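You operate a simulated robot arm through the tools that you are given. There is no shell and no other tool. Be economical: measure what you need, move in short steps, check, and stop when the job is done.

You are at the controls of a simulated two-armed robot. One attempt, no reset.

Task
Close the lid of the small orange tub in the lid closer.
Fine: draw the tray, seat the tub, slide it in, hold both levers down, then draw the tray out again; the other tub stays.
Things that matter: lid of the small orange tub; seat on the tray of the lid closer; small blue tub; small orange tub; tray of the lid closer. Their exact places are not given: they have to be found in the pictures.

It is judged by the outcome, as a careful person would: the job done as asked, and still so three seconds after it is handed in. It fails if anything else is knocked over, pushed out of place, dropped, spilled or broken. Lids that push on must go on centred and level and be pressed home; caps that screw on are set level and turned clockwise until they are tight.

Robot
Two 6-joint arms with two-finger parallel grippers on one trunk, on a base that drives. Base frame: it is fixed to the floor where the robot stands at the start and does not move with it; the origin is under the middle of the robot, x ahead of it, y to its left, z up; the surface under the hand at the start is at about z = 0.84. Units: m, degrees, N and s.
The left shoulder is at the start at [0.06, 0.187, 1.122], the right one opposite. With the tool pointing down near the work surface each hand reaches from about 0.26 to 0.62 m from the robot's upright axis, wherever it stands, measured 20 degrees to its own side. Places, roughly: lid of the small orange tub [1, 0.2, 0.9]; seat on the tray of the lid closer [0.8, -0.1, 0.9]; tray of the lid closer [0.8, -0.1, 0.9]. Payload 1.57 kg a hand.
The TCP of each hand is the grasp point between the finger pads, 0.03 m short of the fingertips. In the tool frame z runs along the fingers and y along their closing line. The gripper opens to 0.11 m. The fingers are 0.024 m wide and 0.012 m thick; the gripper's body (0.048 by 0.112 m) begins 0.078 m behind the TCP.
Orientation is that of the tool frame in the base frame, as a unit quaternion [x, y, z, w]. With the fingers straight down and closing along the base's y, the tool's x points along the base's -x, its y along +y and its z along -z.

Tools
- The arms move only by the tool drive_tool. It takes "left_motion", "right_motion" or both (then of equal length, played together; a hand with none holds still); each is text: rows parted by semicolons, each of 7 numbers parted by spaces: the shift along the tool's x, y, z in units of 40 mm (1.0 is 40 mm), then the turn, a rotation vector about the tool's x, y, z in units of 4 degrees (1.0 is 4 degrees), then the opening in per cent of the stroke, from 0 (shut) to 100 (fully open). In form: tx ty tz ax ay az grip; .... A call has 1 to 10 rows; each row shifts and turns the commanded pose from where the row before left it, along the tool's axes as they then stand. A call with a number of a shift or a turn outside -1 to 1 is refused whole. Each row takes 0.2 s and may step no farther than 0.05 m and 8.6 degrees from the row before; otherwise, or with a gripper value out of range, the whole call is refused. A pose out of reach is approached as far as the arm can. The call stops where the force on the tool passes 50 N (or 10 N more than at its start, if that is more) or the arm is blocked; 0.2 s more then pass. Each finger travels about 0.153 m/s and halts on what it meets, pressing with about 20 N; the grip force reading is that of the motor and also rises with nothing between the fingers. The clock runs only during rows and for 0.2 s after the last one: add rows that do not move to give the fingers time. It gives the time, the measured TCP pose, the force on the tool (base axes), the opening and the grip force at its end, in the units of the frame above (readings bear some noise), with the torque about the TCP (base axes, N m) and any sound that the robot's microphone picked up.
- Cameras (640 x 400 px; columns grow to the right, rows downward): "scene" is now at [0.0173, 0.0129, 1.6735]; the picture's right is [0.13, -0.99, 0.00], its down [-0.78, -0.10, -0.62] and it looks along [0.61, 0.08, -0.79] (base axes); focal length 260 px, centre (320, 200). "left" rides on the left gripper at [0.07, -0.016, -0.141] in its tool frame; the picture's right is [0.23, 0.97, 0.00], its down [-0.85, 0.20, -0.48] and it looks along [-0.47, 0.11, 0.88] (tool axes); focal length 222 px, centre (320, 200). "right" rides on the right gripper at [0.07, 0.016, -0.141] in its tool frame; the picture's right is [-0.23, 0.97, 0.00], its down [-0.86, -0.20, -0.48] and it looks along [-0.47, -0.11, 0.88] (tool axes); focal length 222 px, centre (320, 200).
- get_image(camera): a new picture of that camera. The clock stands still meanwhile.
- lift_body(by): slides the trunk up (or, below 0, down) by that many m; the arms and the scene camera ride with it, the base frame stays. It gives what a move gives, with no picture.
- drive_base(legs): drives the robot by 1 to 6 legs, each [ahead, left, turn to the left] in m, m and degrees, along the robot's own axes; the way and the turn of a leg run together, so that a leg with both is an arc; at most 1.5 m and 180 degrees a leg. The arms and the cameras ride along, it lands a little off, and it stops where it bumps. It gives what a move gives.
- turn_head(pan, tilt): turns the head with the scene camera to pan (to the left, within 86 degrees either way) and tilt (down, from -29 to 69), counted from straight ahead of the robot. It gives what a move gives.
- point_at(camera, pixels): for up to 12 pixels [column, row] of the newest picture of that camera ("zoom" is the newest enlarged one), the place [x, y, z] in the base frame of the surface seen there, good to about 0.002 m, but the place of the scene camera against the robot may be out by one fixed shift of up to 0.018 m in any direction. The clock stands still meanwhile.
- zoom(camera, box): a new picture of the part [left, top, right, bottom] of that camera's present view, enlarged. The clock stands still meanwhile.
- finish_job(): hands the job in; it is judged then, once.

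Work in short steps. Measure before you move; look again where a grasp or a placing could have gone wrong, and mend it. You have 80 turns and 70 pictures in all, those below and enlarged ones among them. Open the grippers and draw the arms clear of the work before you hand the job in, unless the task says otherwise; then end with one line.

The tools are called after "Emit:" by a JSON object that holds its "method" and its "body". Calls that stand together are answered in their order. drive_tool: Moves the arms, as the interface text tells. Its arguments: {"type":"object","properties":{"left_motion":{"type":"string"},"right_motion":{"type":"string"}},"required":[]} The other tools are called the same way: lift_body (by) slides the trunk up or down; drive_base (legs) drives the base; turn_head (pan, tilt) turns the head that bears the scene camera; get_image (camera) takes a picture; point_at (camera, pixels) gives the place of the surface under pixels of a picture; zoom (camera, box) takes an enlarged picture of a part of a camera's view; finish_job () hands the job in.

At the start:

```text
t: 0.0
left_tool_pos: [0.5047, 0.1981, 1.1976]
left_tool_rot: [0.001, 1.0, 0.001, 0.0]
left_ft_force: [-0.6, 0.5, 0.3]
left_moment: [-0.01, -0.04, -0.02]
left_grip_width: 0.1102
left_grasp_force: 0.2
right_tool_pos: [0.5226, -0.1596, 1.1976]
right_tool_rot: [0.0, 1.0, 0.001, -0.001]
right_ft_force: [-0.7, -0.7, 0.1]
right_moment: [0.02, 0.01, 0.02]
right_grip_width: 0.11
right_grasp_force: 0.0
trunk travel left (down, up): [-0.75, 0.24]
robot x, y, heading: [-0.0012, 0.0004, -0.1]
head pan, tilt: [7.6, 51.9]
```

scene: 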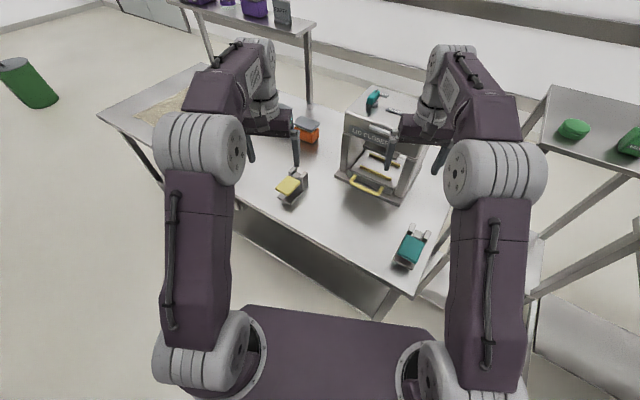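
right: 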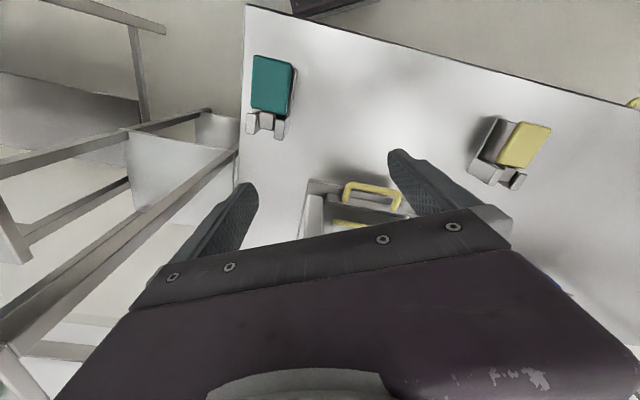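
left: 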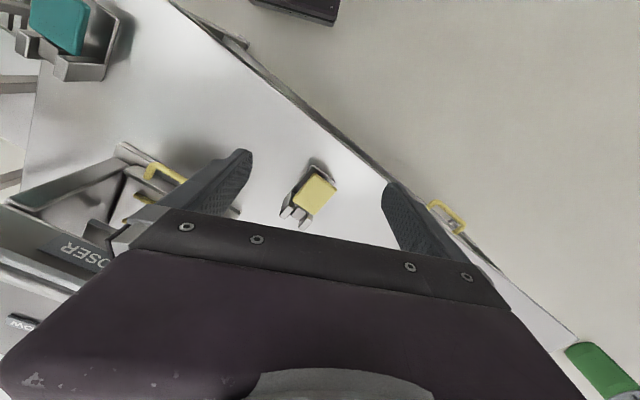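

The scene shows the lid closer at about (380,150), an orange tub at (307,130), and yellow and teal lever pads at (290,187) and (412,250). I'll zoom in on these.

Emit:
{"method": "zoom", "body": {"camera": "scene", "box": [240, 70, 460, 210]}}

Emit:
{"method": "zoom", "body": {"camera": "scene", "box": [260, 160, 450, 280]}}

```text
2.86 times, centred on (350, 140) of scene
```

zoom: 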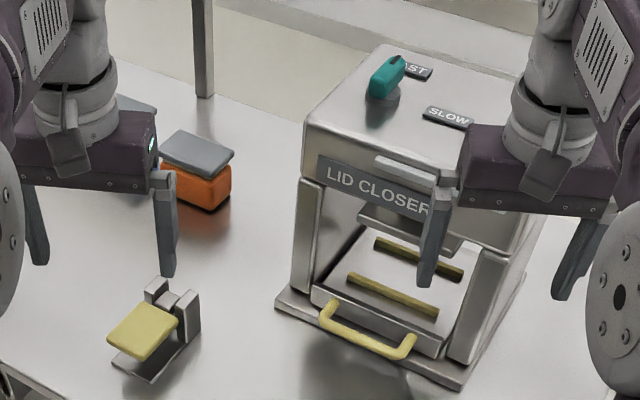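

```text
3.33 times, centred on (355, 220) of scene
```

zoom: 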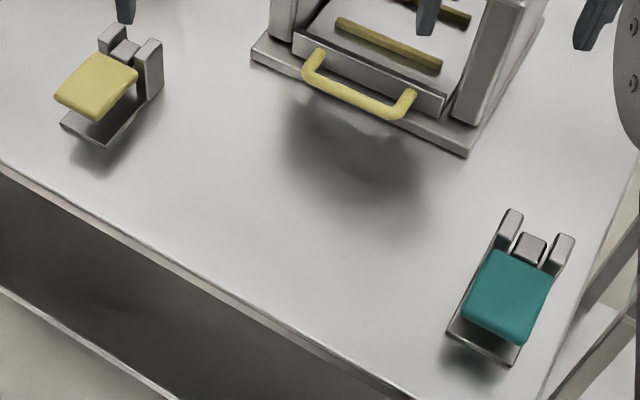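

Measuring key points now; the blue tub is likely hidden behind the left gripper.

Emit:
{"method": "zoom", "body": {"camera": "scene", "box": [240, 70, 460, 210]}}

Emit:
{"method": "point_at", "body": {"camera": "zoom", "pixels": [[197, 152], [180, 135], [230, 155], [205, 172], [163, 160], [335, 318], [405, 348], [368, 340], [320, 290], [440, 355], [395, 255], [145, 330]]}}

Emit:
{"method": "point_at", "body": {"camera": "scene", "pixels": [[411, 247], [290, 186], [415, 204], [337, 177], [374, 96], [350, 112], [405, 263]]}}

```text
2.86 times, centred on (350, 140) of scene
```

zoom: 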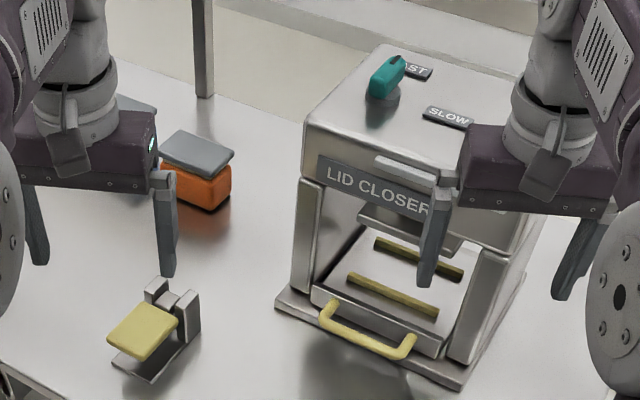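

```text
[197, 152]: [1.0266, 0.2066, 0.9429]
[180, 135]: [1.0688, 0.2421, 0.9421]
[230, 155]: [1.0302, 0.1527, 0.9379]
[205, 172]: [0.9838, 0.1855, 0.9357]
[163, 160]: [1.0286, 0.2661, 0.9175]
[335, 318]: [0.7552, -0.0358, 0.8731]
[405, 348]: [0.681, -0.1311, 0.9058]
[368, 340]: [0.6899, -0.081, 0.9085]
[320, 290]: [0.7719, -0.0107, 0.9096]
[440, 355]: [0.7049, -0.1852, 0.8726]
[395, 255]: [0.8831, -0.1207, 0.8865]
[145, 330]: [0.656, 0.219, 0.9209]
```

```text
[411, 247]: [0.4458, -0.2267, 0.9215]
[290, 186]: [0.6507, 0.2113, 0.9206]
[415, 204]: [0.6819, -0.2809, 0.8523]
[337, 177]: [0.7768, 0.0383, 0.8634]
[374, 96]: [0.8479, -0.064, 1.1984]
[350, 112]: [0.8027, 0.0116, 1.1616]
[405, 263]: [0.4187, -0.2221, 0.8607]
```

I'll measure the table's edges and the robot's front to plan where the base should stand.

Emit:
{"method": "get_image", "body": {"camera": "scene"}}

Emit:
{"method": "point_at", "body": {"camera": "scene", "pixels": [[413, 297], [330, 258], [265, 220], [104, 115], [130, 137], [335, 315], [435, 325], [255, 305], [445, 215], [200, 66], [300, 225], [380, 280]]}}

```text
63 pictures are left
```

scene: 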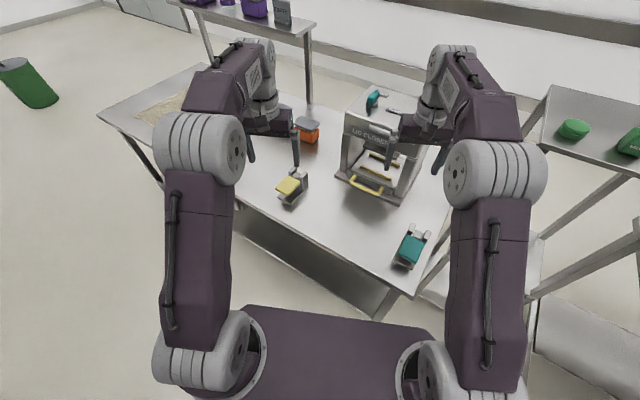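

```text
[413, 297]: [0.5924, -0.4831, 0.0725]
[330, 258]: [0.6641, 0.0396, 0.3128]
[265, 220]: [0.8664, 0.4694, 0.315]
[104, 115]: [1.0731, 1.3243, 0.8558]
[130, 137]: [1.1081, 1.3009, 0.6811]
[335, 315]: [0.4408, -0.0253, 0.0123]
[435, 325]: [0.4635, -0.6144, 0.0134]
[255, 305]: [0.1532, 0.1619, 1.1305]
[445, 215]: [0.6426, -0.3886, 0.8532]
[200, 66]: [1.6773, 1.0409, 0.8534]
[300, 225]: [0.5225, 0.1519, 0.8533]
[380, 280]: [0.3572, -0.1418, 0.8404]
```

Table front edge yaw is about -26°, with the levers parallel to it. I'll look down to see the base and how near it can come to the table.

Emit:
{"method": "turn_head", "body": {"pan": 0, "tilt": 69}}

Emit:
{"method": "get_image", "body": {"camera": "scene"}}

```text
t: 0.8
left_tool_pos: [0.5051, 0.1982, 1.1984]
left_tool_rot: [0.0, 1.0, 0.001, 0.0]
left_ft_force: [0.4, -0.6, 0.6]
left_moment: [-0.03, -0.02, 0.0]
left_grip_width: 0.11
left_grasp_force: 0.1
right_tool_pos: [0.5233, -0.1601, 1.1971]
right_tool_rot: [0.0, 1.0, 0.0, 0.0]
right_ft_force: [0.1, -0.5, -1.1]
right_moment: [0.01, 0.03, -0.01]
right_grip_width: 0.1101
right_grasp_force: 0.0
trunk travel left (down, up): [-0.75, 0.24]
robot x, y, heading: [0.0008, -0.0004, -0.1]
head pan, tilt: [0.0, 68.8]
```

```text
62 pictures are left
```

scene: 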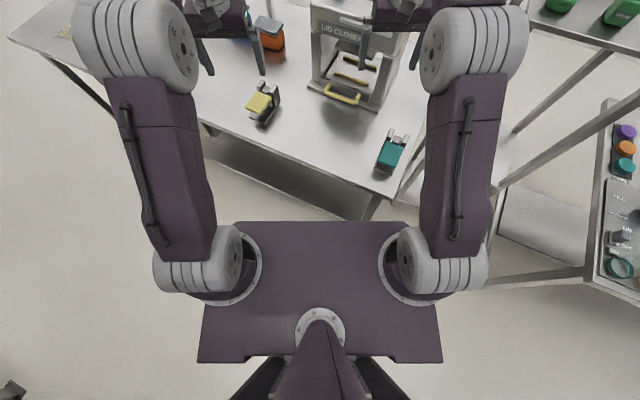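

Next I'll turn square to the table and shift left in front of the orange tub, still clear of the table edge (axis about 0.3 m from it).

Emit:
{"method": "drive_base", "body": {"legs": [[0, 0, -25], [0, 0.47, 0], [0.08, 0, 0]]}}

Emit:
{"method": "turn_head", "body": {"pan": 0, "tilt": 50}}

Emit:
{"method": "get_image", "body": {"camera": "scene"}}

```text
t: 5.6
left_tool_pos: [0.8118, 0.3629, 1.2]
left_tool_rot: [0.216, 0.976, 0.001, 0.002]
left_ft_force: [-1.2, -0.3, -1.0]
left_moment: [0.0, -0.01, 0.02]
left_grip_width: 0.1101
left_grasp_force: 0.1
right_tool_pos: [0.6751, 0.0307, 1.1986]
right_tool_rot: [0.216, 0.976, 0.0, 0.002]
right_ft_force: [-0.1, -0.2, 1.0]
right_moment: [-0.02, -0.02, -0.01]
right_grip_width: 0.1102
right_grasp_force: 0.0
trunk travel left (down, up): [-0.75, 0.24]
robot x, y, heading: [0.2733, 0.3966, -24.9]
head pan, tilt: [0.0, 68.8]
```

```text
t: 6.4
left_tool_pos: [0.8149, 0.3603, 1.1969]
left_tool_rot: [0.216, 0.976, 0.001, 0.0]
left_ft_force: [0.2, 0.3, 0.0]
left_moment: [0.02, 0.0, 0.01]
left_grip_width: 0.11
left_grasp_force: 0.0
right_tool_pos: [0.6786, 0.0292, 1.1966]
right_tool_rot: [0.217, 0.976, 0.0, -0.001]
right_ft_force: [1.0, 0.0, -0.4]
right_moment: [0.03, 0.02, 0.01]
right_grip_width: 0.11
right_grasp_force: 0.0
trunk travel left (down, up): [-0.75, 0.24]
robot x, y, heading: [0.2719, 0.3952, -25.0]
head pan, tilt: [0.0, 50.0]
```

```text
61 pictures are left
```

scene: 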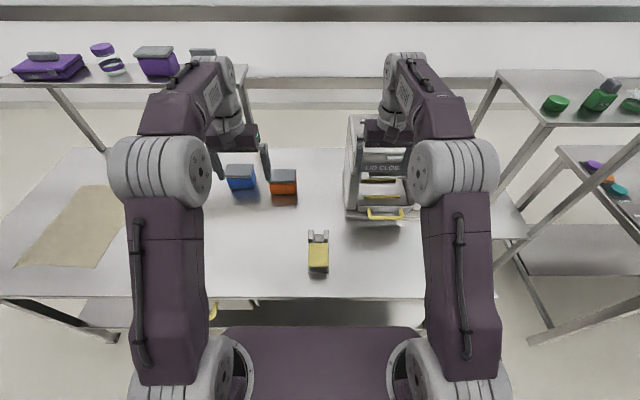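

Both tubs are in view now: blue at (240,177), orange at (283,185). I'll zoom and measure.

Emit:
{"method": "zoom", "body": {"camera": "scene", "box": [210, 145, 330, 220]}}

Emit:
{"method": "point_at", "body": {"camera": "zoom", "pixels": [[337, 135], [454, 135], [340, 170], [458, 168], [395, 155], [342, 190], [455, 190], [345, 240], [450, 235], [400, 262], [395, 215], [175, 130]]}}

```text
5.33 times, centred on (270, 182) of scene
```

zoom: 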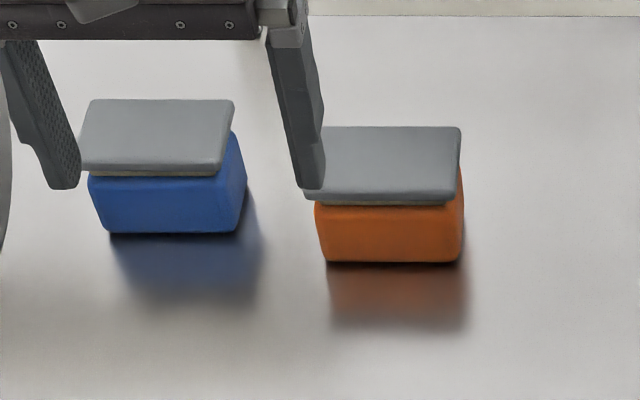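

```text
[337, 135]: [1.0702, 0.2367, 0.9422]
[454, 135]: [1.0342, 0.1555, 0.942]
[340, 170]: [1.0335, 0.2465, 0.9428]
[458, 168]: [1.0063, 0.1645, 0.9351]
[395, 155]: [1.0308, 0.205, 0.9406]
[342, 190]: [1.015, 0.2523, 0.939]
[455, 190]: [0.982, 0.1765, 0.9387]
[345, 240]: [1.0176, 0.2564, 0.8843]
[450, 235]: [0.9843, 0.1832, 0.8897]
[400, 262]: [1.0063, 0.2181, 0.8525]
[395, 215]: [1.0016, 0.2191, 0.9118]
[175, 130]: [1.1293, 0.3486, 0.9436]
```

I need accurate tub and lid dimensions, so I'll move the left hand up and back out of the view, then zoom tightly.

Emit:
{"method": "drive_tool", "body": {"left_motion": "1 0 0 0 0 0 100; 1 0 0 0 0 0 100; 1 0 0 0 0 0 100; 0.5 0.8 0 0 0 0 100; 0 1 0 0 0 0 100; 0 1 0 0 0 0 100"}}

Emit:
{"method": "zoom", "body": {"camera": "scene", "box": [250, 155, 314, 195]}}

Emit:
{"method": "zoom", "body": {"camera": "scene", "box": [330, 100, 450, 240]}}

```text
t: 7.8
left_tool_pos: [0.7341, 0.5222, 1.1987]
left_tool_rot: [0.218, 0.976, 0.0, 0.0]
left_ft_force: [-0.7, 0.1, 0.2]
left_moment: [0.0, 0.0, 0.02]
left_grip_width: 0.1102
left_grasp_force: 0.1
right_tool_pos: [0.6797, 0.0299, 1.1979]
right_tool_rot: [0.217, 0.976, -0.001, 0.0]
right_ft_force: [-0.1, 0.3, 0.5]
right_moment: [-0.01, 0.03, -0.01]
right_grip_width: 0.11
right_grasp_force: 0.1
trunk travel left (down, up): [-0.75, 0.24]
robot x, y, heading: [0.2759, 0.3945, -25.3]
head pan, tilt: [0.0, 50.0]
```

```text
10.00 times, centred on (282, 175) of scene
```

zoom: 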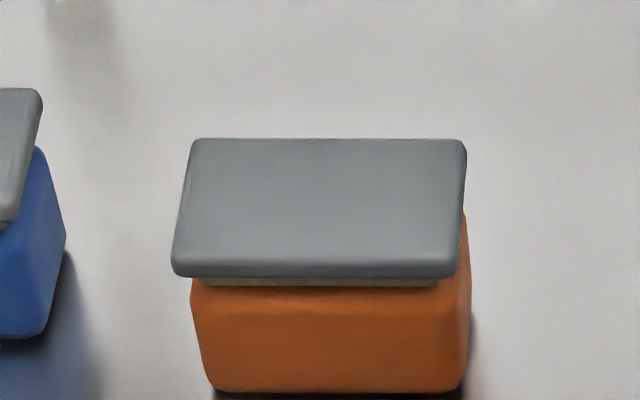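

```text
2.86 times, centred on (390, 170) of scene
```

zoom: 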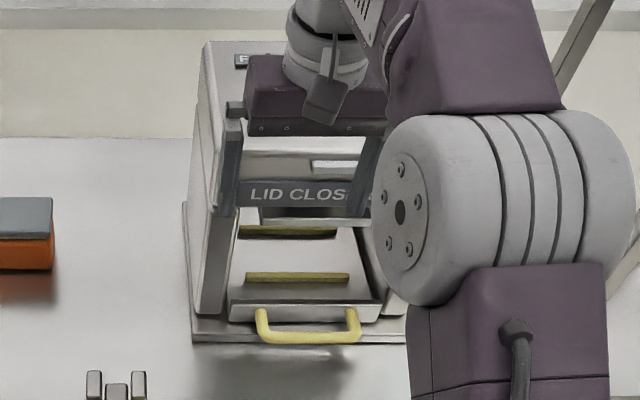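

Emit:
{"method": "zoom", "body": {"camera": "scene", "box": [250, 155, 314, 195]}}

Emit:
{"method": "point_at", "body": {"camera": "zoom", "pixels": [[198, 144], [458, 144], [180, 262], [452, 262], [320, 142], [316, 274], [200, 305], [455, 305], [466, 230], [466, 305], [215, 385], [455, 385]]}}

```text
10.00 times, centred on (282, 175) of scene
```

zoom: 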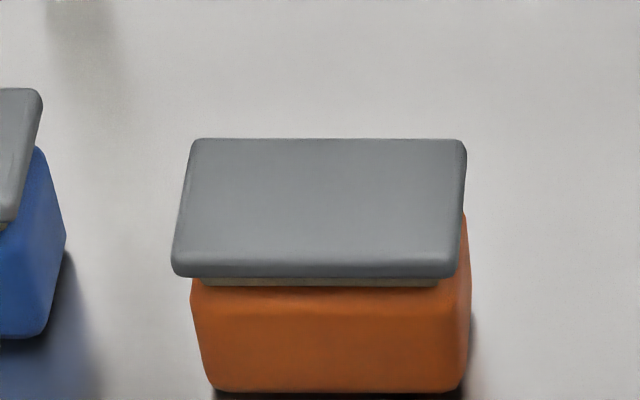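

```text
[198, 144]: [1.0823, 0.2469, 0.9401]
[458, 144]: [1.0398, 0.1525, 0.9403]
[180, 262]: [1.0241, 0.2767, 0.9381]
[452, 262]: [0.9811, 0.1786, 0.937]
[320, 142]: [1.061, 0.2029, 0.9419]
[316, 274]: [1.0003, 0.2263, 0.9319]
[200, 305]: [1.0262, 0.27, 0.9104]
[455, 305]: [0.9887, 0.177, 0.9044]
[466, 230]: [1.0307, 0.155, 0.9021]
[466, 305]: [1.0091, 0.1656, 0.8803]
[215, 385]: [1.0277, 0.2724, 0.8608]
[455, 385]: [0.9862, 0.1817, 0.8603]
```

The lid overhangs front and back, so the tub body must be gripped below the lid from the side, with the hand tilted. First I'll deal with the tray: drive right to stand in front of the closer.

Emit:
{"method": "drive_base", "body": {"legs": [[0, -0.25, 0]]}}

Emit:
{"method": "get_image", "body": {"camera": "scene"}}

Emit:
{"method": "zoom", "body": {"camera": "scene", "box": [245, 80, 405, 260]}}

```text
t: 9.6
left_tool_pos: [0.6299, 0.2967, 1.1989]
left_tool_rot: [0.217, 0.976, 0.001, 0.0]
left_ft_force: [-0.2, 0.8, 0.1]
left_moment: [-0.01, 0.0, 0.02]
left_grip_width: 0.1102
left_grasp_force: 0.1
right_tool_pos: [0.5729, -0.1945, 1.1978]
right_tool_rot: [0.218, 0.976, -0.001, 0.0]
right_ft_force: [0.1, 0.9, 0.2]
right_moment: [0.05, 0.0, -0.02]
right_grip_width: 0.1101
right_grasp_force: 0.1
trunk travel left (down, up): [-0.75, 0.24]
robot x, y, heading: [0.168, 0.1734, -25.1]
head pan, tilt: [0.0, 50.0]
```

```text
56 pictures are left
```

scene: 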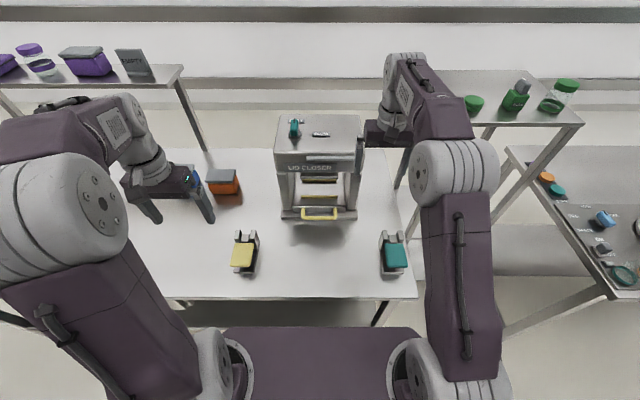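

```text
2.22 times, centred on (325, 170) of scene
```

zoom: 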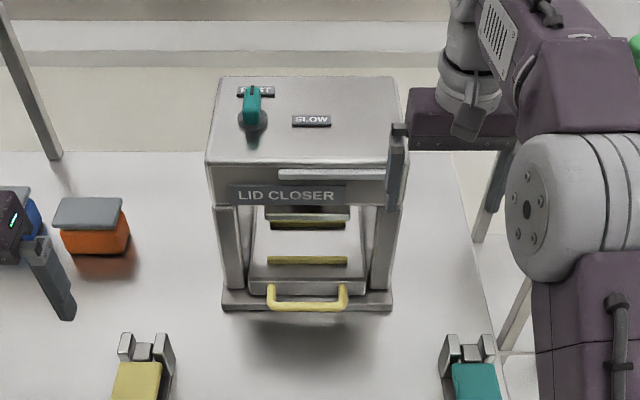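

Emit:
{"method": "zoom", "body": {"camera": "scene", "box": [273, 165, 369, 225]}}

Emit:
{"method": "point_at", "body": {"camera": "zoom", "pixels": [[200, 348], [320, 352], [440, 350], [192, 300], [490, 308], [195, 215], [470, 215], [200, 95], [320, 215], [320, 280], [70, 365], [545, 365]]}}

```text
6.67 times, centred on (321, 195) of scene
```

zoom: 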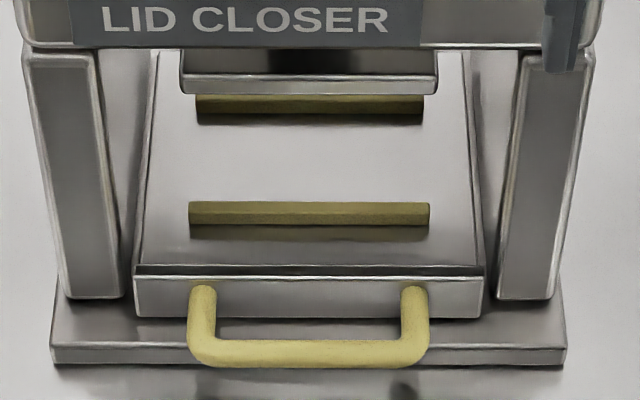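

```text
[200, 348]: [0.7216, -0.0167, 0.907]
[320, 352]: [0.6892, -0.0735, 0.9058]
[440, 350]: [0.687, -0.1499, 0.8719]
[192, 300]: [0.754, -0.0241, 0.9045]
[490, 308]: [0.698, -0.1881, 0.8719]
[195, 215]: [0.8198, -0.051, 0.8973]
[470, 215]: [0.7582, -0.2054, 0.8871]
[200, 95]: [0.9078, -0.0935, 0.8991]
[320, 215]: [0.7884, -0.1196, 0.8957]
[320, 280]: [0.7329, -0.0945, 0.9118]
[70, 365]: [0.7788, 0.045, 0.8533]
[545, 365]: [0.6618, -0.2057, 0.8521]
```

The handle bar is at about n=0.656 (along the table normal), z 0.906. I'll pull the right hand back 8 cm, then drive 8 cm ahead.

Emit:
{"method": "drive_tool", "body": {"right_motion": "1 0 0 0 0 0 50; 1 0 0 0 0 0 0; 1 0.5 0 0 0 0 0; 0 1 0 0 0 0 0; 0 1 0 0 0 0 0"}}

Emit:
{"method": "drive_base", "body": {"legs": [[0.08, 0, 0]]}}

Emit:
{"method": "get_image", "body": {"camera": "right"}}

Emit:
{"method": "get_image", "body": {"camera": "scene"}}

```text
t: 10.8
left_tool_pos: [0.6309, 0.296, 1.1981]
left_tool_rot: [0.217, 0.976, 0.0, 0.0]
left_ft_force: [-0.7, 0.2, -0.4]
left_moment: [-0.03, 0.0, 0.01]
left_grip_width: 0.1102
left_grasp_force: 0.1
right_tool_pos: [0.5078, -0.0536, 1.1982]
right_tool_rot: [0.217, 0.976, 0.0, 0.0]
right_ft_force: [0.0, 0.2, 0.0]
right_moment: [-0.02, -0.01, -0.02]
right_grip_width: 0.0
right_grasp_force: 20.1
trunk travel left (down, up): [-0.75, 0.24]
robot x, y, heading: [0.1674, 0.1731, -25.1]
head pan, tilt: [0.0, 50.0]
```

```text
t: 11.9
left_tool_pos: [0.6984, 0.2625, 1.2001]
left_tool_rot: [0.219, 0.976, 0.0, 0.001]
left_ft_force: [-0.4, -0.1, 0.0]
left_moment: [-0.03, -0.02, 0.0]
left_grip_width: 0.1101
left_grasp_force: 0.0
right_tool_pos: [0.5769, -0.0874, 1.1984]
right_tool_rot: [0.218, 0.976, -0.001, 0.002]
right_ft_force: [-0.3, 0.6, -0.2]
right_moment: [-0.01, 0.01, 0.03]
right_grip_width: 0.0002
right_grasp_force: 19.6
trunk travel left (down, up): [-0.75, 0.24]
robot x, y, heading: [0.241, 0.1391, -25.3]
head pan, tilt: [0.0, 50.0]
```

```text
53 pictures are left
```

right: 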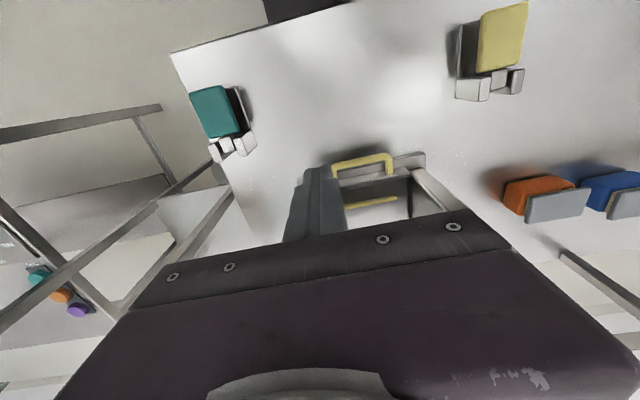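

```text
52 pictures are left
```

scene: 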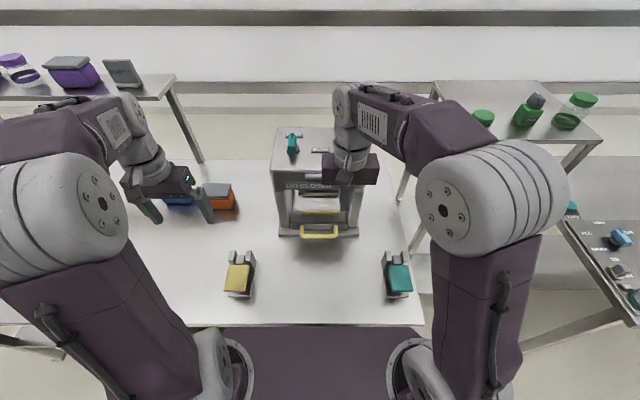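

Calibrating: I'll measure the same features with the right hand camera and the scene camera.

Emit:
{"method": "point_at", "body": {"camera": "right", "pixels": [[352, 165], [389, 158], [372, 161], [370, 204], [211, 112], [498, 40], [350, 120], [540, 185], [560, 207]]}}

Emit:
{"method": "point_at", "body": {"camera": "scene", "pixels": [[303, 236], [320, 237], [337, 235], [321, 211], [399, 278], [240, 278], [320, 275], [218, 190]]}}

```text
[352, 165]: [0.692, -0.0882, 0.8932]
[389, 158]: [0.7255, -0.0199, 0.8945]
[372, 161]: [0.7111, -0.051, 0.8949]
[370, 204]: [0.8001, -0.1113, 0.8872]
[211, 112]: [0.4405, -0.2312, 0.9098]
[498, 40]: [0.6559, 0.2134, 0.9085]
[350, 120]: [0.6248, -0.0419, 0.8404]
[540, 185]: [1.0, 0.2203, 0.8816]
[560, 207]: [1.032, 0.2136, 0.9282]
```

```text
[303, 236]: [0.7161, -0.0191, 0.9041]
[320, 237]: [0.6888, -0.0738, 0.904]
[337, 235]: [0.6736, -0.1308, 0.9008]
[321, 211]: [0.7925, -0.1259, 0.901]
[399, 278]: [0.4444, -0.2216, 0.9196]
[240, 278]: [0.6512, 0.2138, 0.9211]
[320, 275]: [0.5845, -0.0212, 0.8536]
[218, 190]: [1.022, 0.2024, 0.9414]
```

True table z is 0.840 (the scene camera reads 0.0125 high). I'll lower the right hand in front of the closer at the handle's lateral centre and lean it 15° for wrist clearance.

Emit:
{"method": "drive_tool", "body": {"right_motion": "0 0.7 0.9 0 0 0 0; 0 0.7 0.9 0 0 0 0; 0 0.12 1 0 0 0 0; 0 0 1 0 0 0 0; 0 0 1 0 0 0 0; 0 0 0 0 -0.95 0 0; 0 0 0 0 -0.95 0 0; 0 0 0 0 -0.95 0 0; 0 0 0 0 -0.95 0 0; 0 0 0 0 0 0 0"}}

Emit:
{"method": "get_image", "body": {"camera": "right"}}

```text
t: 14.1
left_tool_pos: [0.7017, 0.2621, 1.199]
left_tool_rot: [0.218, 0.976, 0.0, 0.0]
left_ft_force: [0.4, 0.4, -0.4]
left_moment: [-0.03, 0.01, -0.01]
left_grip_width: 0.11
left_grasp_force: 0.0
right_tool_pos: [0.6055, -0.0325, 1.0063]
right_tool_rot: [0.216, 0.967, -0.029, 0.13]
right_ft_force: [-0.4, 0.8, 0.3]
right_moment: [0.01, 0.0, 0.02]
right_grip_width: 0.0
right_grasp_force: 20.1
trunk travel left (down, up): [-0.75, 0.24]
robot x, y, heading: [0.2359, 0.1389, -24.7]
head pan, tilt: [0.0, 50.0]
```

```text
51 pictures are left
```

right: 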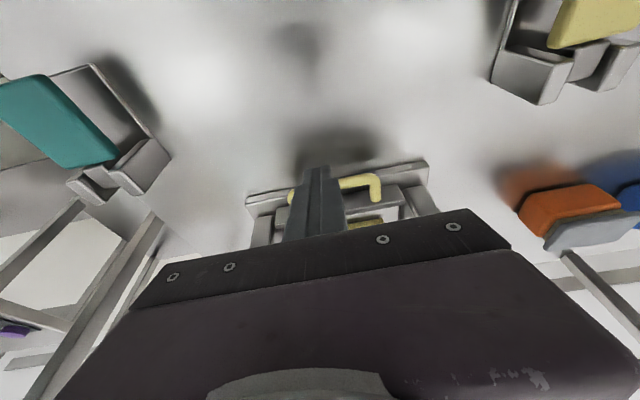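

Emit:
{"method": "point_at", "body": {"camera": "right", "pixels": [[350, 182], [374, 182], [376, 196], [292, 196], [390, 192], [270, 197], [420, 165], [560, 205], [600, 222], [320, 172]]}}

```text
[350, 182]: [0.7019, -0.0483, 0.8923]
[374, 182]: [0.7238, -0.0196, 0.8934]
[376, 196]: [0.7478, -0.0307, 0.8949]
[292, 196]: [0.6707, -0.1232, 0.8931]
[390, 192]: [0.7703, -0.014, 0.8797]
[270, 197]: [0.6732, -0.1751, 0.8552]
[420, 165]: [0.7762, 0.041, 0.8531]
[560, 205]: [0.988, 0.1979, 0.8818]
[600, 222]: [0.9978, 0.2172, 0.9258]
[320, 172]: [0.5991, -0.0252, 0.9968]
```

Bar centre is n≈0.660 and panel at 0.70, so the closed fingers (24 mm) fit in the 35 mm gap. Moving forward above the bar first.

Emit:
{"method": "drive_tool", "body": {"right_motion": "-0.6 0 0.49 0 0 0 0; -0.6 0 0.49 0 0 0 0; -0.6 0 0.49 0 0 0 0; -0.6 0 0.49 0 0 0 0; 0 0 0 0 0 0 0"}}

Emit:
{"method": "get_image", "body": {"camera": "right"}}

Emit:
{"method": "zoom", "body": {"camera": "scene", "box": [260, 150, 380, 250]}}

```text
t: 15.3
left_tool_pos: [0.7014, 0.2617, 1.1996]
left_tool_rot: [0.217, 0.976, 0.001, 0.001]
left_ft_force: [0.3, -0.1, -0.3]
left_moment: [-0.03, -0.03, 0.03]
left_grip_width: 0.1102
left_grasp_force: 0.1
right_tool_pos: [0.7064, -0.0814, 0.9555]
right_tool_rot: [0.215, 0.967, -0.03, 0.13]
right_ft_force: [-0.9, 0.5, 0.6]
right_moment: [0.0, -0.01, 0.0]
right_grip_width: 0.0
right_grasp_force: 20.5
trunk travel left (down, up): [-0.75, 0.24]
robot x, y, heading: [0.2404, 0.1396, -24.9]
head pan, tilt: [0.0, 50.0]
```

```text
50 pictures are left
```

right: 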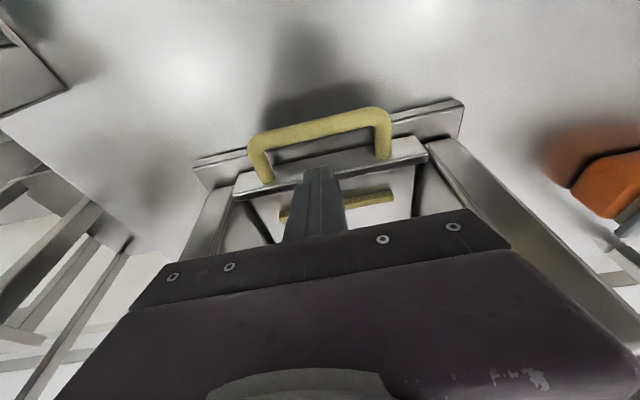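

```text
4.00 times, centred on (320, 200) of scene
```

zoom: 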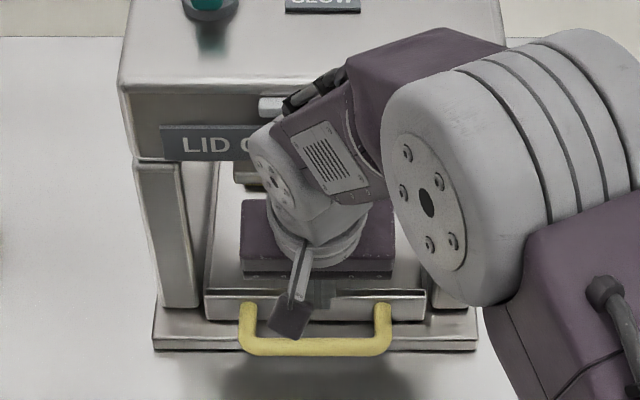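

Emit:
{"method": "point_at", "body": {"camera": "right", "pixels": [[320, 125], [322, 134], [318, 117], [290, 132], [290, 165], [355, 145], [300, 181], [360, 163], [300, 172], [260, 150], [385, 128]]}}

```text
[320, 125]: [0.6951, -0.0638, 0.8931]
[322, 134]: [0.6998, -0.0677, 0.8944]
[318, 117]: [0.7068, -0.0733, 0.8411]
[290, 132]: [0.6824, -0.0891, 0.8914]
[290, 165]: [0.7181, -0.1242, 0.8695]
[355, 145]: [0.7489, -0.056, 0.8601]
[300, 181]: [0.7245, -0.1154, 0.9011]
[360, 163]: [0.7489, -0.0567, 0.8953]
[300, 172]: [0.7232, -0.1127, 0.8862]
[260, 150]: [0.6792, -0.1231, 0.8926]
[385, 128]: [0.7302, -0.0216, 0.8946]
```

Gap between bar and panel is n 0.664–0.703, and the fingertips are at 0.682. Descending 5.5 cm straight down.

Emit:
{"method": "drive_tool", "body": {"right_motion": "0.12 0 0.44 0 0 0 0; 0.12 0 0.44 0 0 0 0; 0.12 0 0.44 0 0 0 0; 0 0 0 0 0 0 0"}}

```text
t: 16.3
left_tool_pos: [0.7023, 0.261, 1.198]
left_tool_rot: [0.217, 0.976, 0.001, 0.001]
left_ft_force: [-0.3, 0.2, -0.2]
left_moment: [-0.03, 0.04, 0.01]
left_grip_width: 0.1102
left_grasp_force: 0.1
right_tool_pos: [0.7082, -0.0812, 0.9006]
right_tool_rot: [0.216, 0.967, -0.029, 0.13]
right_ft_force: [2.8, -2.1, 2.7]
right_moment: [0.0, -0.02, -0.01]
right_grip_width: 0.0
right_grasp_force: 19.6
trunk travel left (down, up): [-0.75, 0.24]
robot x, y, heading: [0.243, 0.1352, -25.2]
head pan, tilt: [0.0, 50.0]
```

In the gap with light contact. Pulling the tray out along -n about 14 cm.

Emit:
{"method": "drive_tool", "body": {"right_motion": "0.4 0 -0.107 0 0 0 0; 0.4 0 -0.107 0 0 0 0; 0.4 0 -0.107 0 0 0 0; 0.4 0 -0.107 0 0 0 0; 0.4 0 -0.107 0 0 0 0; 0.4 0 -0.107 0 0 0 0; 0.4 0 -0.107 0 0 0 0; 0.4 0 -0.107 0 0 0 0; 0.4 0 -0.107 0 0 0 0; 0 0 0 0 0 0 0"}}

Emit:
{"method": "zoom", "body": {"camera": "scene", "box": [240, 150, 400, 290]}}

```text
t: 18.5
left_tool_pos: [0.7014, 0.2619, 1.1984]
left_tool_rot: [0.217, 0.976, 0.0, 0.0]
left_ft_force: [-0.5, -0.5, -0.1]
left_moment: [0.02, 0.02, 0.01]
left_grip_width: 0.1098
left_grasp_force: 0.1
right_tool_pos: [0.5728, -0.0177, 0.8994]
right_tool_rot: [0.215, 0.967, -0.029, 0.13]
right_ft_force: [-0.1, -0.9, -0.2]
right_moment: [0.01, 0.01, 0.01]
right_grip_width: 0.0
right_grasp_force: 19.9
trunk travel left (down, up): [-0.75, 0.24]
robot x, y, heading: [0.2397, 0.1362, -25.1]
head pan, tilt: [0.0, 50.0]
```

```text
2.86 times, centred on (320, 220) of scene
```

zoom: 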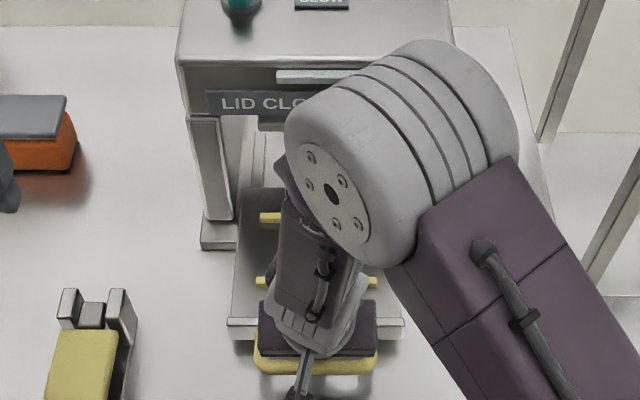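

The tray moves. I'll pull a bit farther to its stop, watching the force.

Emit:
{"method": "drive_tool", "body": {"right_motion": "0.3 0 -0.08 0 0 0 0; 0.3 0 -0.08 0 0 0 0; 0.3 0 -0.08 0 0 0 0; 0.3 0 -0.08 0 0 0 0; 0 0 0 0 0 0 0"}}

```text
t: 19.7
left_tool_pos: [0.7013, 0.262, 1.1987]
left_tool_rot: [0.217, 0.976, 0.002, 0.0]
left_ft_force: [0.4, -0.9, -0.5]
left_moment: [0.02, 0.02, 0.0]
left_grip_width: 0.11
left_grasp_force: 0.0
right_tool_pos: [0.5318, 0.0047, 0.9041]
right_tool_rot: [0.215, 0.968, -0.032, 0.127]
right_ft_force: [0.2, -1.5, -0.3]
right_moment: [0.03, 0.0, -0.02]
right_grip_width: 0.0002
right_grasp_force: 19.6
right hand out of reach, approached as far as the arm can: row 4
trunk travel left (down, up): [-0.75, 0.24]
robot x, y, heading: [0.2403, 0.1376, -25.2]
head pan, tilt: [0.0, 50.0]
```

Near limit of the arm. I'll raise the right hand and move it aside, then look at the tray.

Emit:
{"method": "drive_tool", "body": {"right_motion": "-0.4 0 -0.9 0 0 0 0; -0.26 0 -0.96 0 0 0 0; -0.26 0 -0.96 0 0 0 0; -0.26 0 -0.96 0 0 0 0; -0.26 0 -0.96 0 0 0 0; 0 -1 -0.5 0 0 0 0; 0 -1 0 0 0 0 0; 0 -1 0 0 0 0 0; 0 -1 0 0 0 0 0; 0 -1 0 0 0 0 0"}}

Emit:
{"method": "get_image", "body": {"camera": "scene"}}

Emit:
{"method": "get_image", "body": {"camera": "right"}}

```text
t: 21.9
left_tool_pos: [0.7005, 0.2612, 1.1986]
left_tool_rot: [0.218, 0.976, 0.001, 0.0]
left_ft_force: [-1.3, -0.6, 0.3]
left_moment: [0.02, 0.01, 0.0]
left_grip_width: 0.11
left_grasp_force: 0.0
right_tool_pos: [0.4471, -0.1768, 1.1217]
right_tool_rot: [0.217, 0.967, -0.028, 0.13]
right_ft_force: [0.1, -0.3, -0.8]
right_moment: [0.02, 0.01, -0.01]
right_grip_width: 0.0
right_grasp_force: 19.6
trunk travel left (down, up): [-0.75, 0.24]
robot x, y, heading: [0.2386, 0.1352, -25.2]
head pan, tilt: [0.0, 50.0]
```

```text
47 pictures are left
```

scene: 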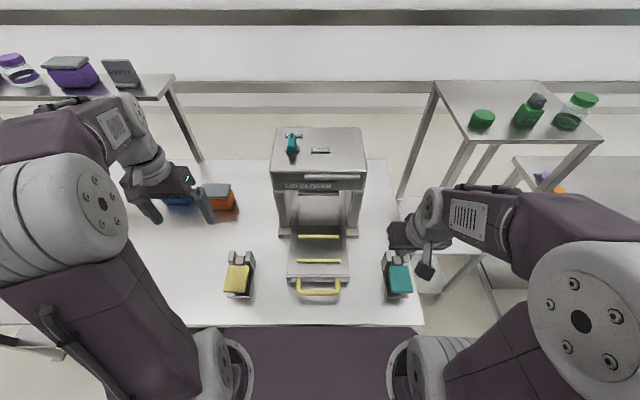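

```text
46 pictures are left
```

right: 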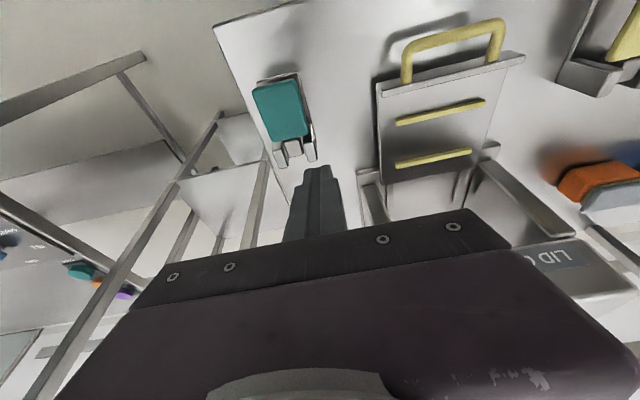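

Tray is well out, both yellow bars in the open. Measuring bars and tray with the right camera.

Emit:
{"method": "zoom", "body": {"camera": "right", "box": [360, 60, 520, 160]}}

Emit:
{"method": "point_at", "body": {"camera": "right", "pixels": [[399, 122], [483, 101], [398, 165], [469, 151], [440, 111], [435, 158], [438, 135], [385, 88], [520, 57], [383, 170], [455, 36], [288, 110]]}}

```text
4.00 times, centred on (440, 110) of right
```

zoom: 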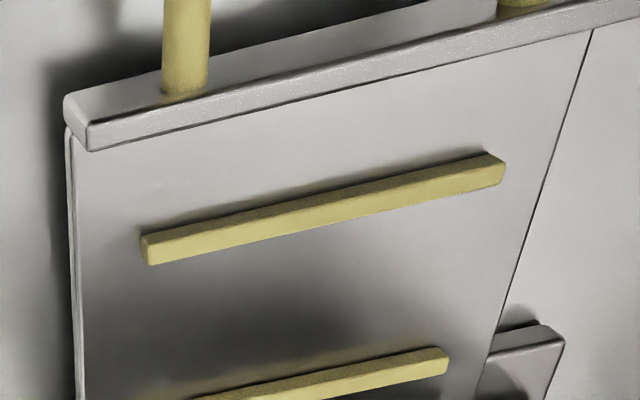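

```text
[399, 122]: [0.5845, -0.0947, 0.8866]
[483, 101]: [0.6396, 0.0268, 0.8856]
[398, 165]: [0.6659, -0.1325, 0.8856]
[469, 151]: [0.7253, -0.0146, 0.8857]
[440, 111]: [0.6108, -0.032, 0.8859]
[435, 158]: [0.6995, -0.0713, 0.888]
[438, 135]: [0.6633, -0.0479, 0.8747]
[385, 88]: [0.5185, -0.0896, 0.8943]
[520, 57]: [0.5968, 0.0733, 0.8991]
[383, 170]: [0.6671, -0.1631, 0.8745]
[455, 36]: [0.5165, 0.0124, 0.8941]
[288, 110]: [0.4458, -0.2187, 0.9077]
```

Seat centre: n≈0.615, lat≈0.228; tray surface z 0.8745, bars top 0.886. Now look at the tub via the left hand camera.

Emit:
{"method": "get_image", "body": {"camera": "left"}}

Emit:
{"method": "zoom", "body": {"camera": "right", "box": [540, 140, 640, 240]}}

```text
44 pictures are left
```

left: 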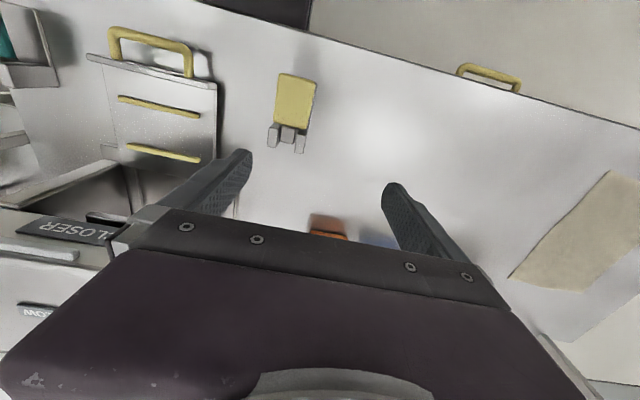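

```text
4.00 times, centred on (590, 190) of right
```

zoom: 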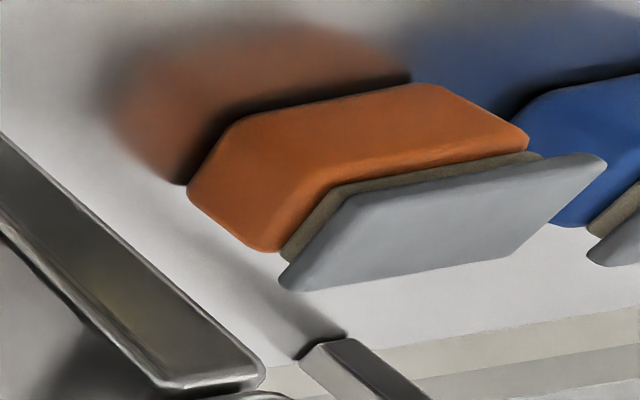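

Emit:
{"method": "point_at", "body": {"camera": "zoom", "pixels": [[250, 125], [410, 90], [235, 140], [195, 190], [250, 240], [275, 245], [320, 195], [525, 140], [350, 200], [285, 280], [510, 250], [595, 165]]}}

```text
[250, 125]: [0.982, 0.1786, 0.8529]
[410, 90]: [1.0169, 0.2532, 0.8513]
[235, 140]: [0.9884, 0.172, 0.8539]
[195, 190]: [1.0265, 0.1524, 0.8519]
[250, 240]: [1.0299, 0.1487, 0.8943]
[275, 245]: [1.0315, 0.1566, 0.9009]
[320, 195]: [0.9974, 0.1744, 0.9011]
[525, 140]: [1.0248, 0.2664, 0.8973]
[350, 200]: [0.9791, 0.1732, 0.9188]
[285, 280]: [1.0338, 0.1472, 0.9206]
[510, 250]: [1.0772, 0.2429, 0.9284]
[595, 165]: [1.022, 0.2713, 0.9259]
```

The left view shows a dark shape at (270,8), likely the robot's own base. I'll measure it to know how near it is to the table.

Emit:
{"method": "point_at", "body": {"camera": "left", "pixels": [[230, 5], [260, 10], [290, 15], [305, 22], [308, 5], [312, 32], [420, 68], [330, 20], [490, 72]]}}

```text
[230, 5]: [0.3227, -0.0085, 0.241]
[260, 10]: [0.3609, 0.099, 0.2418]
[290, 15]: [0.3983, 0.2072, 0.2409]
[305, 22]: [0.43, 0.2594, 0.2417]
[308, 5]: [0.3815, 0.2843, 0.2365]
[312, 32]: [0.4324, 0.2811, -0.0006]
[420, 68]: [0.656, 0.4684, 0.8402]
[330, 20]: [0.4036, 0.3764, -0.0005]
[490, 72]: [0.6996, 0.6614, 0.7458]
```

The base top is only z 0.24 (below the shelf). I'll tilt the left hand so its camera looks back at the trunk column, to know how close the robot can go.

Emit:
{"method": "drive_tool", "body": {"left_motion": "0 0 0 0 1 0 100; 0 0 0 0 1 0 100; 0 0 0 0 1 0 100; 0 0 0 0 1 0 100; 0 0 0 0 1 0 100; 0 0 0 0 1 0 100; 0 0 0 0 1 0 100; 0 0 0 0 1 0 100; 0 0 0 0 1 0 100; 0 0 0 0 1 0 100"}}

Emit:
{"method": "get_image", "body": {"camera": "left"}}

```text
t: 24.1
left_tool_pos: [0.6983, 0.2635, 1.1951]
left_tool_rot: [0.204, 0.918, 0.075, -0.333]
left_ft_force: [-0.2, -0.7, 1.1]
left_moment: [0.01, 0.01, 0.01]
left_grip_width: 0.1103
left_grasp_force: 0.0
left hand out of reach, approached as far as the arm can: row 10
right_tool_pos: [0.4489, -0.1765, 1.1205]
right_tool_rot: [0.215, 0.968, -0.029, 0.129]
right_ft_force: [-0.2, 0.3, 0.4]
right_moment: [-0.01, 0.0, -0.02]
right_grip_width: 0.0003
right_grasp_force: 19.6
trunk travel left (down, up): [-0.75, 0.24]
robot x, y, heading: [0.2385, 0.138, -25.0]
head pan, tilt: [0.0, 50.0]
```

```text
42 pictures are left
```

left: 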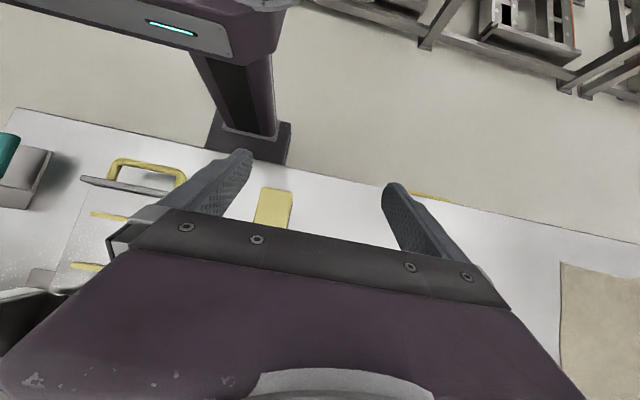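

Emit:
{"method": "point_at", "body": {"camera": "left", "pixels": [[232, 120], [260, 125], [235, 90], [268, 100], [210, 142], [250, 150], [288, 128], [285, 160], [160, 45], [275, 30], [190, 145], [230, 150]]}}

```text
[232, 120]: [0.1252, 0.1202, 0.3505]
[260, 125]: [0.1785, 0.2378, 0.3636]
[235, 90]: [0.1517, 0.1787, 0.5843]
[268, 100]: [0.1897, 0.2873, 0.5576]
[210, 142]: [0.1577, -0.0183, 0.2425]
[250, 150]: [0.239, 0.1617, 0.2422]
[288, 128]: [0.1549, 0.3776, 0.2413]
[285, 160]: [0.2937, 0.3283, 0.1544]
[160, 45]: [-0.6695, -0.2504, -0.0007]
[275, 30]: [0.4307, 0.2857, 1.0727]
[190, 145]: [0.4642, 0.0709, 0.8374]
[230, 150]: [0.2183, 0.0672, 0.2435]
```

The column sits well behind the robot's front and the base is low, so the robot can come close. I'll now rotate the right hand to the side-approach orientation (fingers left-down 45°, closing along n), and un-tilt the left hand.

Emit:
{"method": "drive_tool", "body": {"right_motion": "0 0 0 -0.263 0.508 0.981 0; 0 0 0 -0.263 0.508 0.981 20; 0 0 0 -0.263 0.508 0.981 40; 0 0 0 -0.263 0.508 0.981 60; 0 0 0 -0.263 0.508 0.981 80; 0 0 0 -0.263 0.508 0.981 100; 0 0 0 -0.263 0.508 0.981 100; 0 0 0 -0.263 0.508 0.981 100; 0 0 0 -0.263 0.508 0.981 100; 0 0 0 -0.263 0.508 0.981 100", "left_motion": "0 0 0 0 -1 0 100; 0 0 0 0 -1 0 100; 0 0 0 0 -1 0 100; 0 0 0 0 -1 0 100; 0 0 0 0 -1 0 100; 0 0 0 0 -1 0 100; 0 0 0 0 -1 0 100; 0 0 0 0 -1 0 100; 0 0 0 0 -1 0 100; 0 0 0 0 -1 0 100"}}

Emit:
{"method": "drive_tool", "body": {"right_motion": "0 0 0 -0.263 0.508 0.981 100; 0 0 0 -0.263 0.508 0.981 100; 0 0 0 -0.263 0.508 0.981 100; 0 0 0 -0.263 0.508 0.981 100; 0 0 0 -0.263 0.508 0.981 100; 0 0 0 -0.263 0.508 0.981 100; 0 0 0 -0.263 0.508 0.981 100; 0 0 0 -0.263 0.508 0.981 100; 0 0 0 -0.263 0.508 0.981 100; 0 0 0 -0.263 0.508 0.981 100", "left_motion": "1 0 0 0 0 0 100; 1 0 0 0 0 0 100; 1 0 0 0 0 0 100; 0 0 -1 0 0 0 100; 0 0 0 0 0 0 100; 0 0 0 0 0 0 100; 0 0 0 0 0 0 100; 0 0 0 0 0 0 100; 0 0 0 0 0 0 100; 0 0 0 0 0 0 100"}}

Emit:
{"method": "drive_tool", "body": {"right_motion": "0 0 0 -0.263 0.508 0.981 100; 0 0 0 -0.263 0.508 0.981 100; 0 0 0 -0.263 0.508 0.981 100; 0 0 0 0 0 0 100"}}

Emit:
{"method": "get_image", "body": {"camera": "scene"}}

```text
t: 26.3
left_tool_pos: [0.6964, 0.2632, 1.1957]
left_tool_rot: [0.217, 0.976, 0.001, 0.001]
left_ft_force: [-0.2, 0.1, 0.1]
left_moment: [0.01, 0.01, -0.01]
left_grip_width: 0.1099
left_grasp_force: 0.0
right_tool_pos: [0.4465, -0.1765, 1.1208]
right_tool_rot: [0.516, 0.845, 0.141, -0.02]
right_ft_force: [0.5, 0.9, -1.0]
right_moment: [0.0, -0.02, 0.02]
right_grip_width: 0.1101
right_grasp_force: 0.0
trunk travel left (down, up): [-0.75, 0.24]
robot x, y, heading: [0.2417, 0.1378, -25.0]
head pan, tilt: [0.0, 50.0]
```

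```text
t: 28.5
left_tool_pos: [0.5886, 0.3131, 1.236]
left_tool_rot: [0.218, 0.976, 0.001, 0.001]
left_ft_force: [-0.7, 0.0, 0.0]
left_moment: [0.02, 0.01, 0.03]
left_grip_width: 0.1099
left_grasp_force: 0.1
right_tool_pos: [0.4476, -0.1766, 1.1217]
right_tool_rot: [0.735, 0.592, 0.288, -0.164]
right_ft_force: [0.0, -0.8, 0.1]
right_moment: [0.05, 0.0, 0.02]
right_grip_width: 0.1097
right_grasp_force: 0.1
trunk travel left (down, up): [-0.75, 0.24]
robot x, y, heading: [0.2414, 0.1394, -24.7]
head pan, tilt: [0.0, 50.0]
```

```text
t: 29.5
left_tool_pos: [0.5881, 0.3134, 1.2361]
left_tool_rot: [0.218, 0.976, 0.001, 0.001]
left_ft_force: [-0.3, 0.8, -0.5]
left_moment: [0.06, 0.04, 0.0]
left_grip_width: 0.1104
left_grasp_force: 0.0
right_tool_pos: [0.4473, -0.1778, 1.1211]
right_tool_rot: [0.779, 0.497, 0.323, -0.204]
right_ft_force: [-0.4, -0.2, -0.8]
right_moment: [-0.01, -0.01, -0.02]
right_grip_width: 0.1101
right_grasp_force: 0.0
trunk travel left (down, up): [-0.75, 0.24]
robot x, y, heading: [0.2424, 0.1321, -25.1]
head pan, tilt: [0.0, 50.0]
```

```text
41 pictures are left
```

scene: 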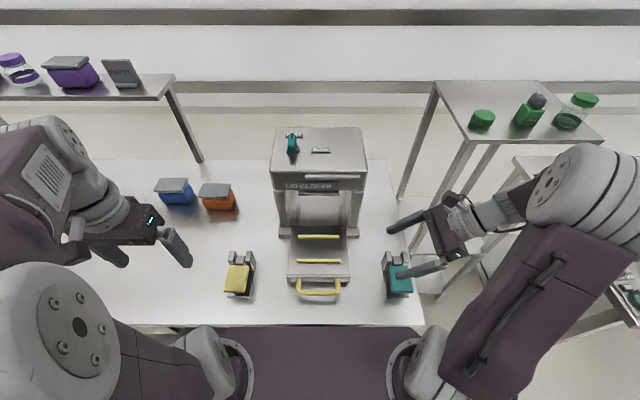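

Orientation achieved as wanted. Drive left 0.34 m staying back from the table, then look.

Emit:
{"method": "drive_base", "body": {"legs": [[0, 0.34, 0]]}}

Emit:
{"method": "get_image", "body": {"camera": "scene"}}

Emit:
{"method": "get_image", "body": {"camera": "right"}}

```text
t: 31.7
left_tool_pos: [0.7352, 0.6212, 1.2367]
left_tool_rot: [0.217, 0.976, 0.002, 0.0]
left_ft_force: [-0.1, 0.0, 0.8]
left_moment: [0.0, 0.01, 0.01]
left_grip_width: 0.1101
left_grasp_force: 0.0
right_tool_pos: [0.593, 0.131, 1.1206]
right_tool_rot: [0.779, 0.496, 0.324, -0.203]
right_ft_force: [0.9, 0.3, 0.0]
right_moment: [0.0, 0.01, -0.01]
right_grip_width: 0.11
right_grasp_force: 0.1
trunk travel left (down, up): [-0.75, 0.24]
robot x, y, heading: [0.3819, 0.4458, -25.3]
head pan, tilt: [0.0, 50.0]
```

```text
40 pictures are left
```

scene: 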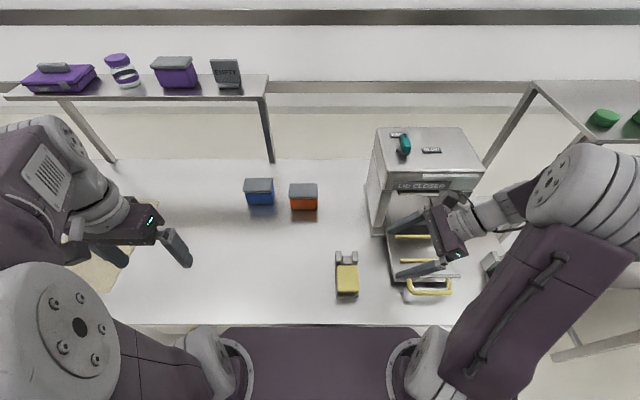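

```text
39 pictures are left
```

right: 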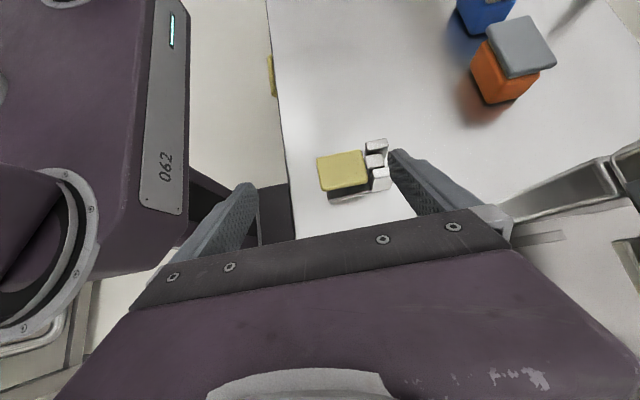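

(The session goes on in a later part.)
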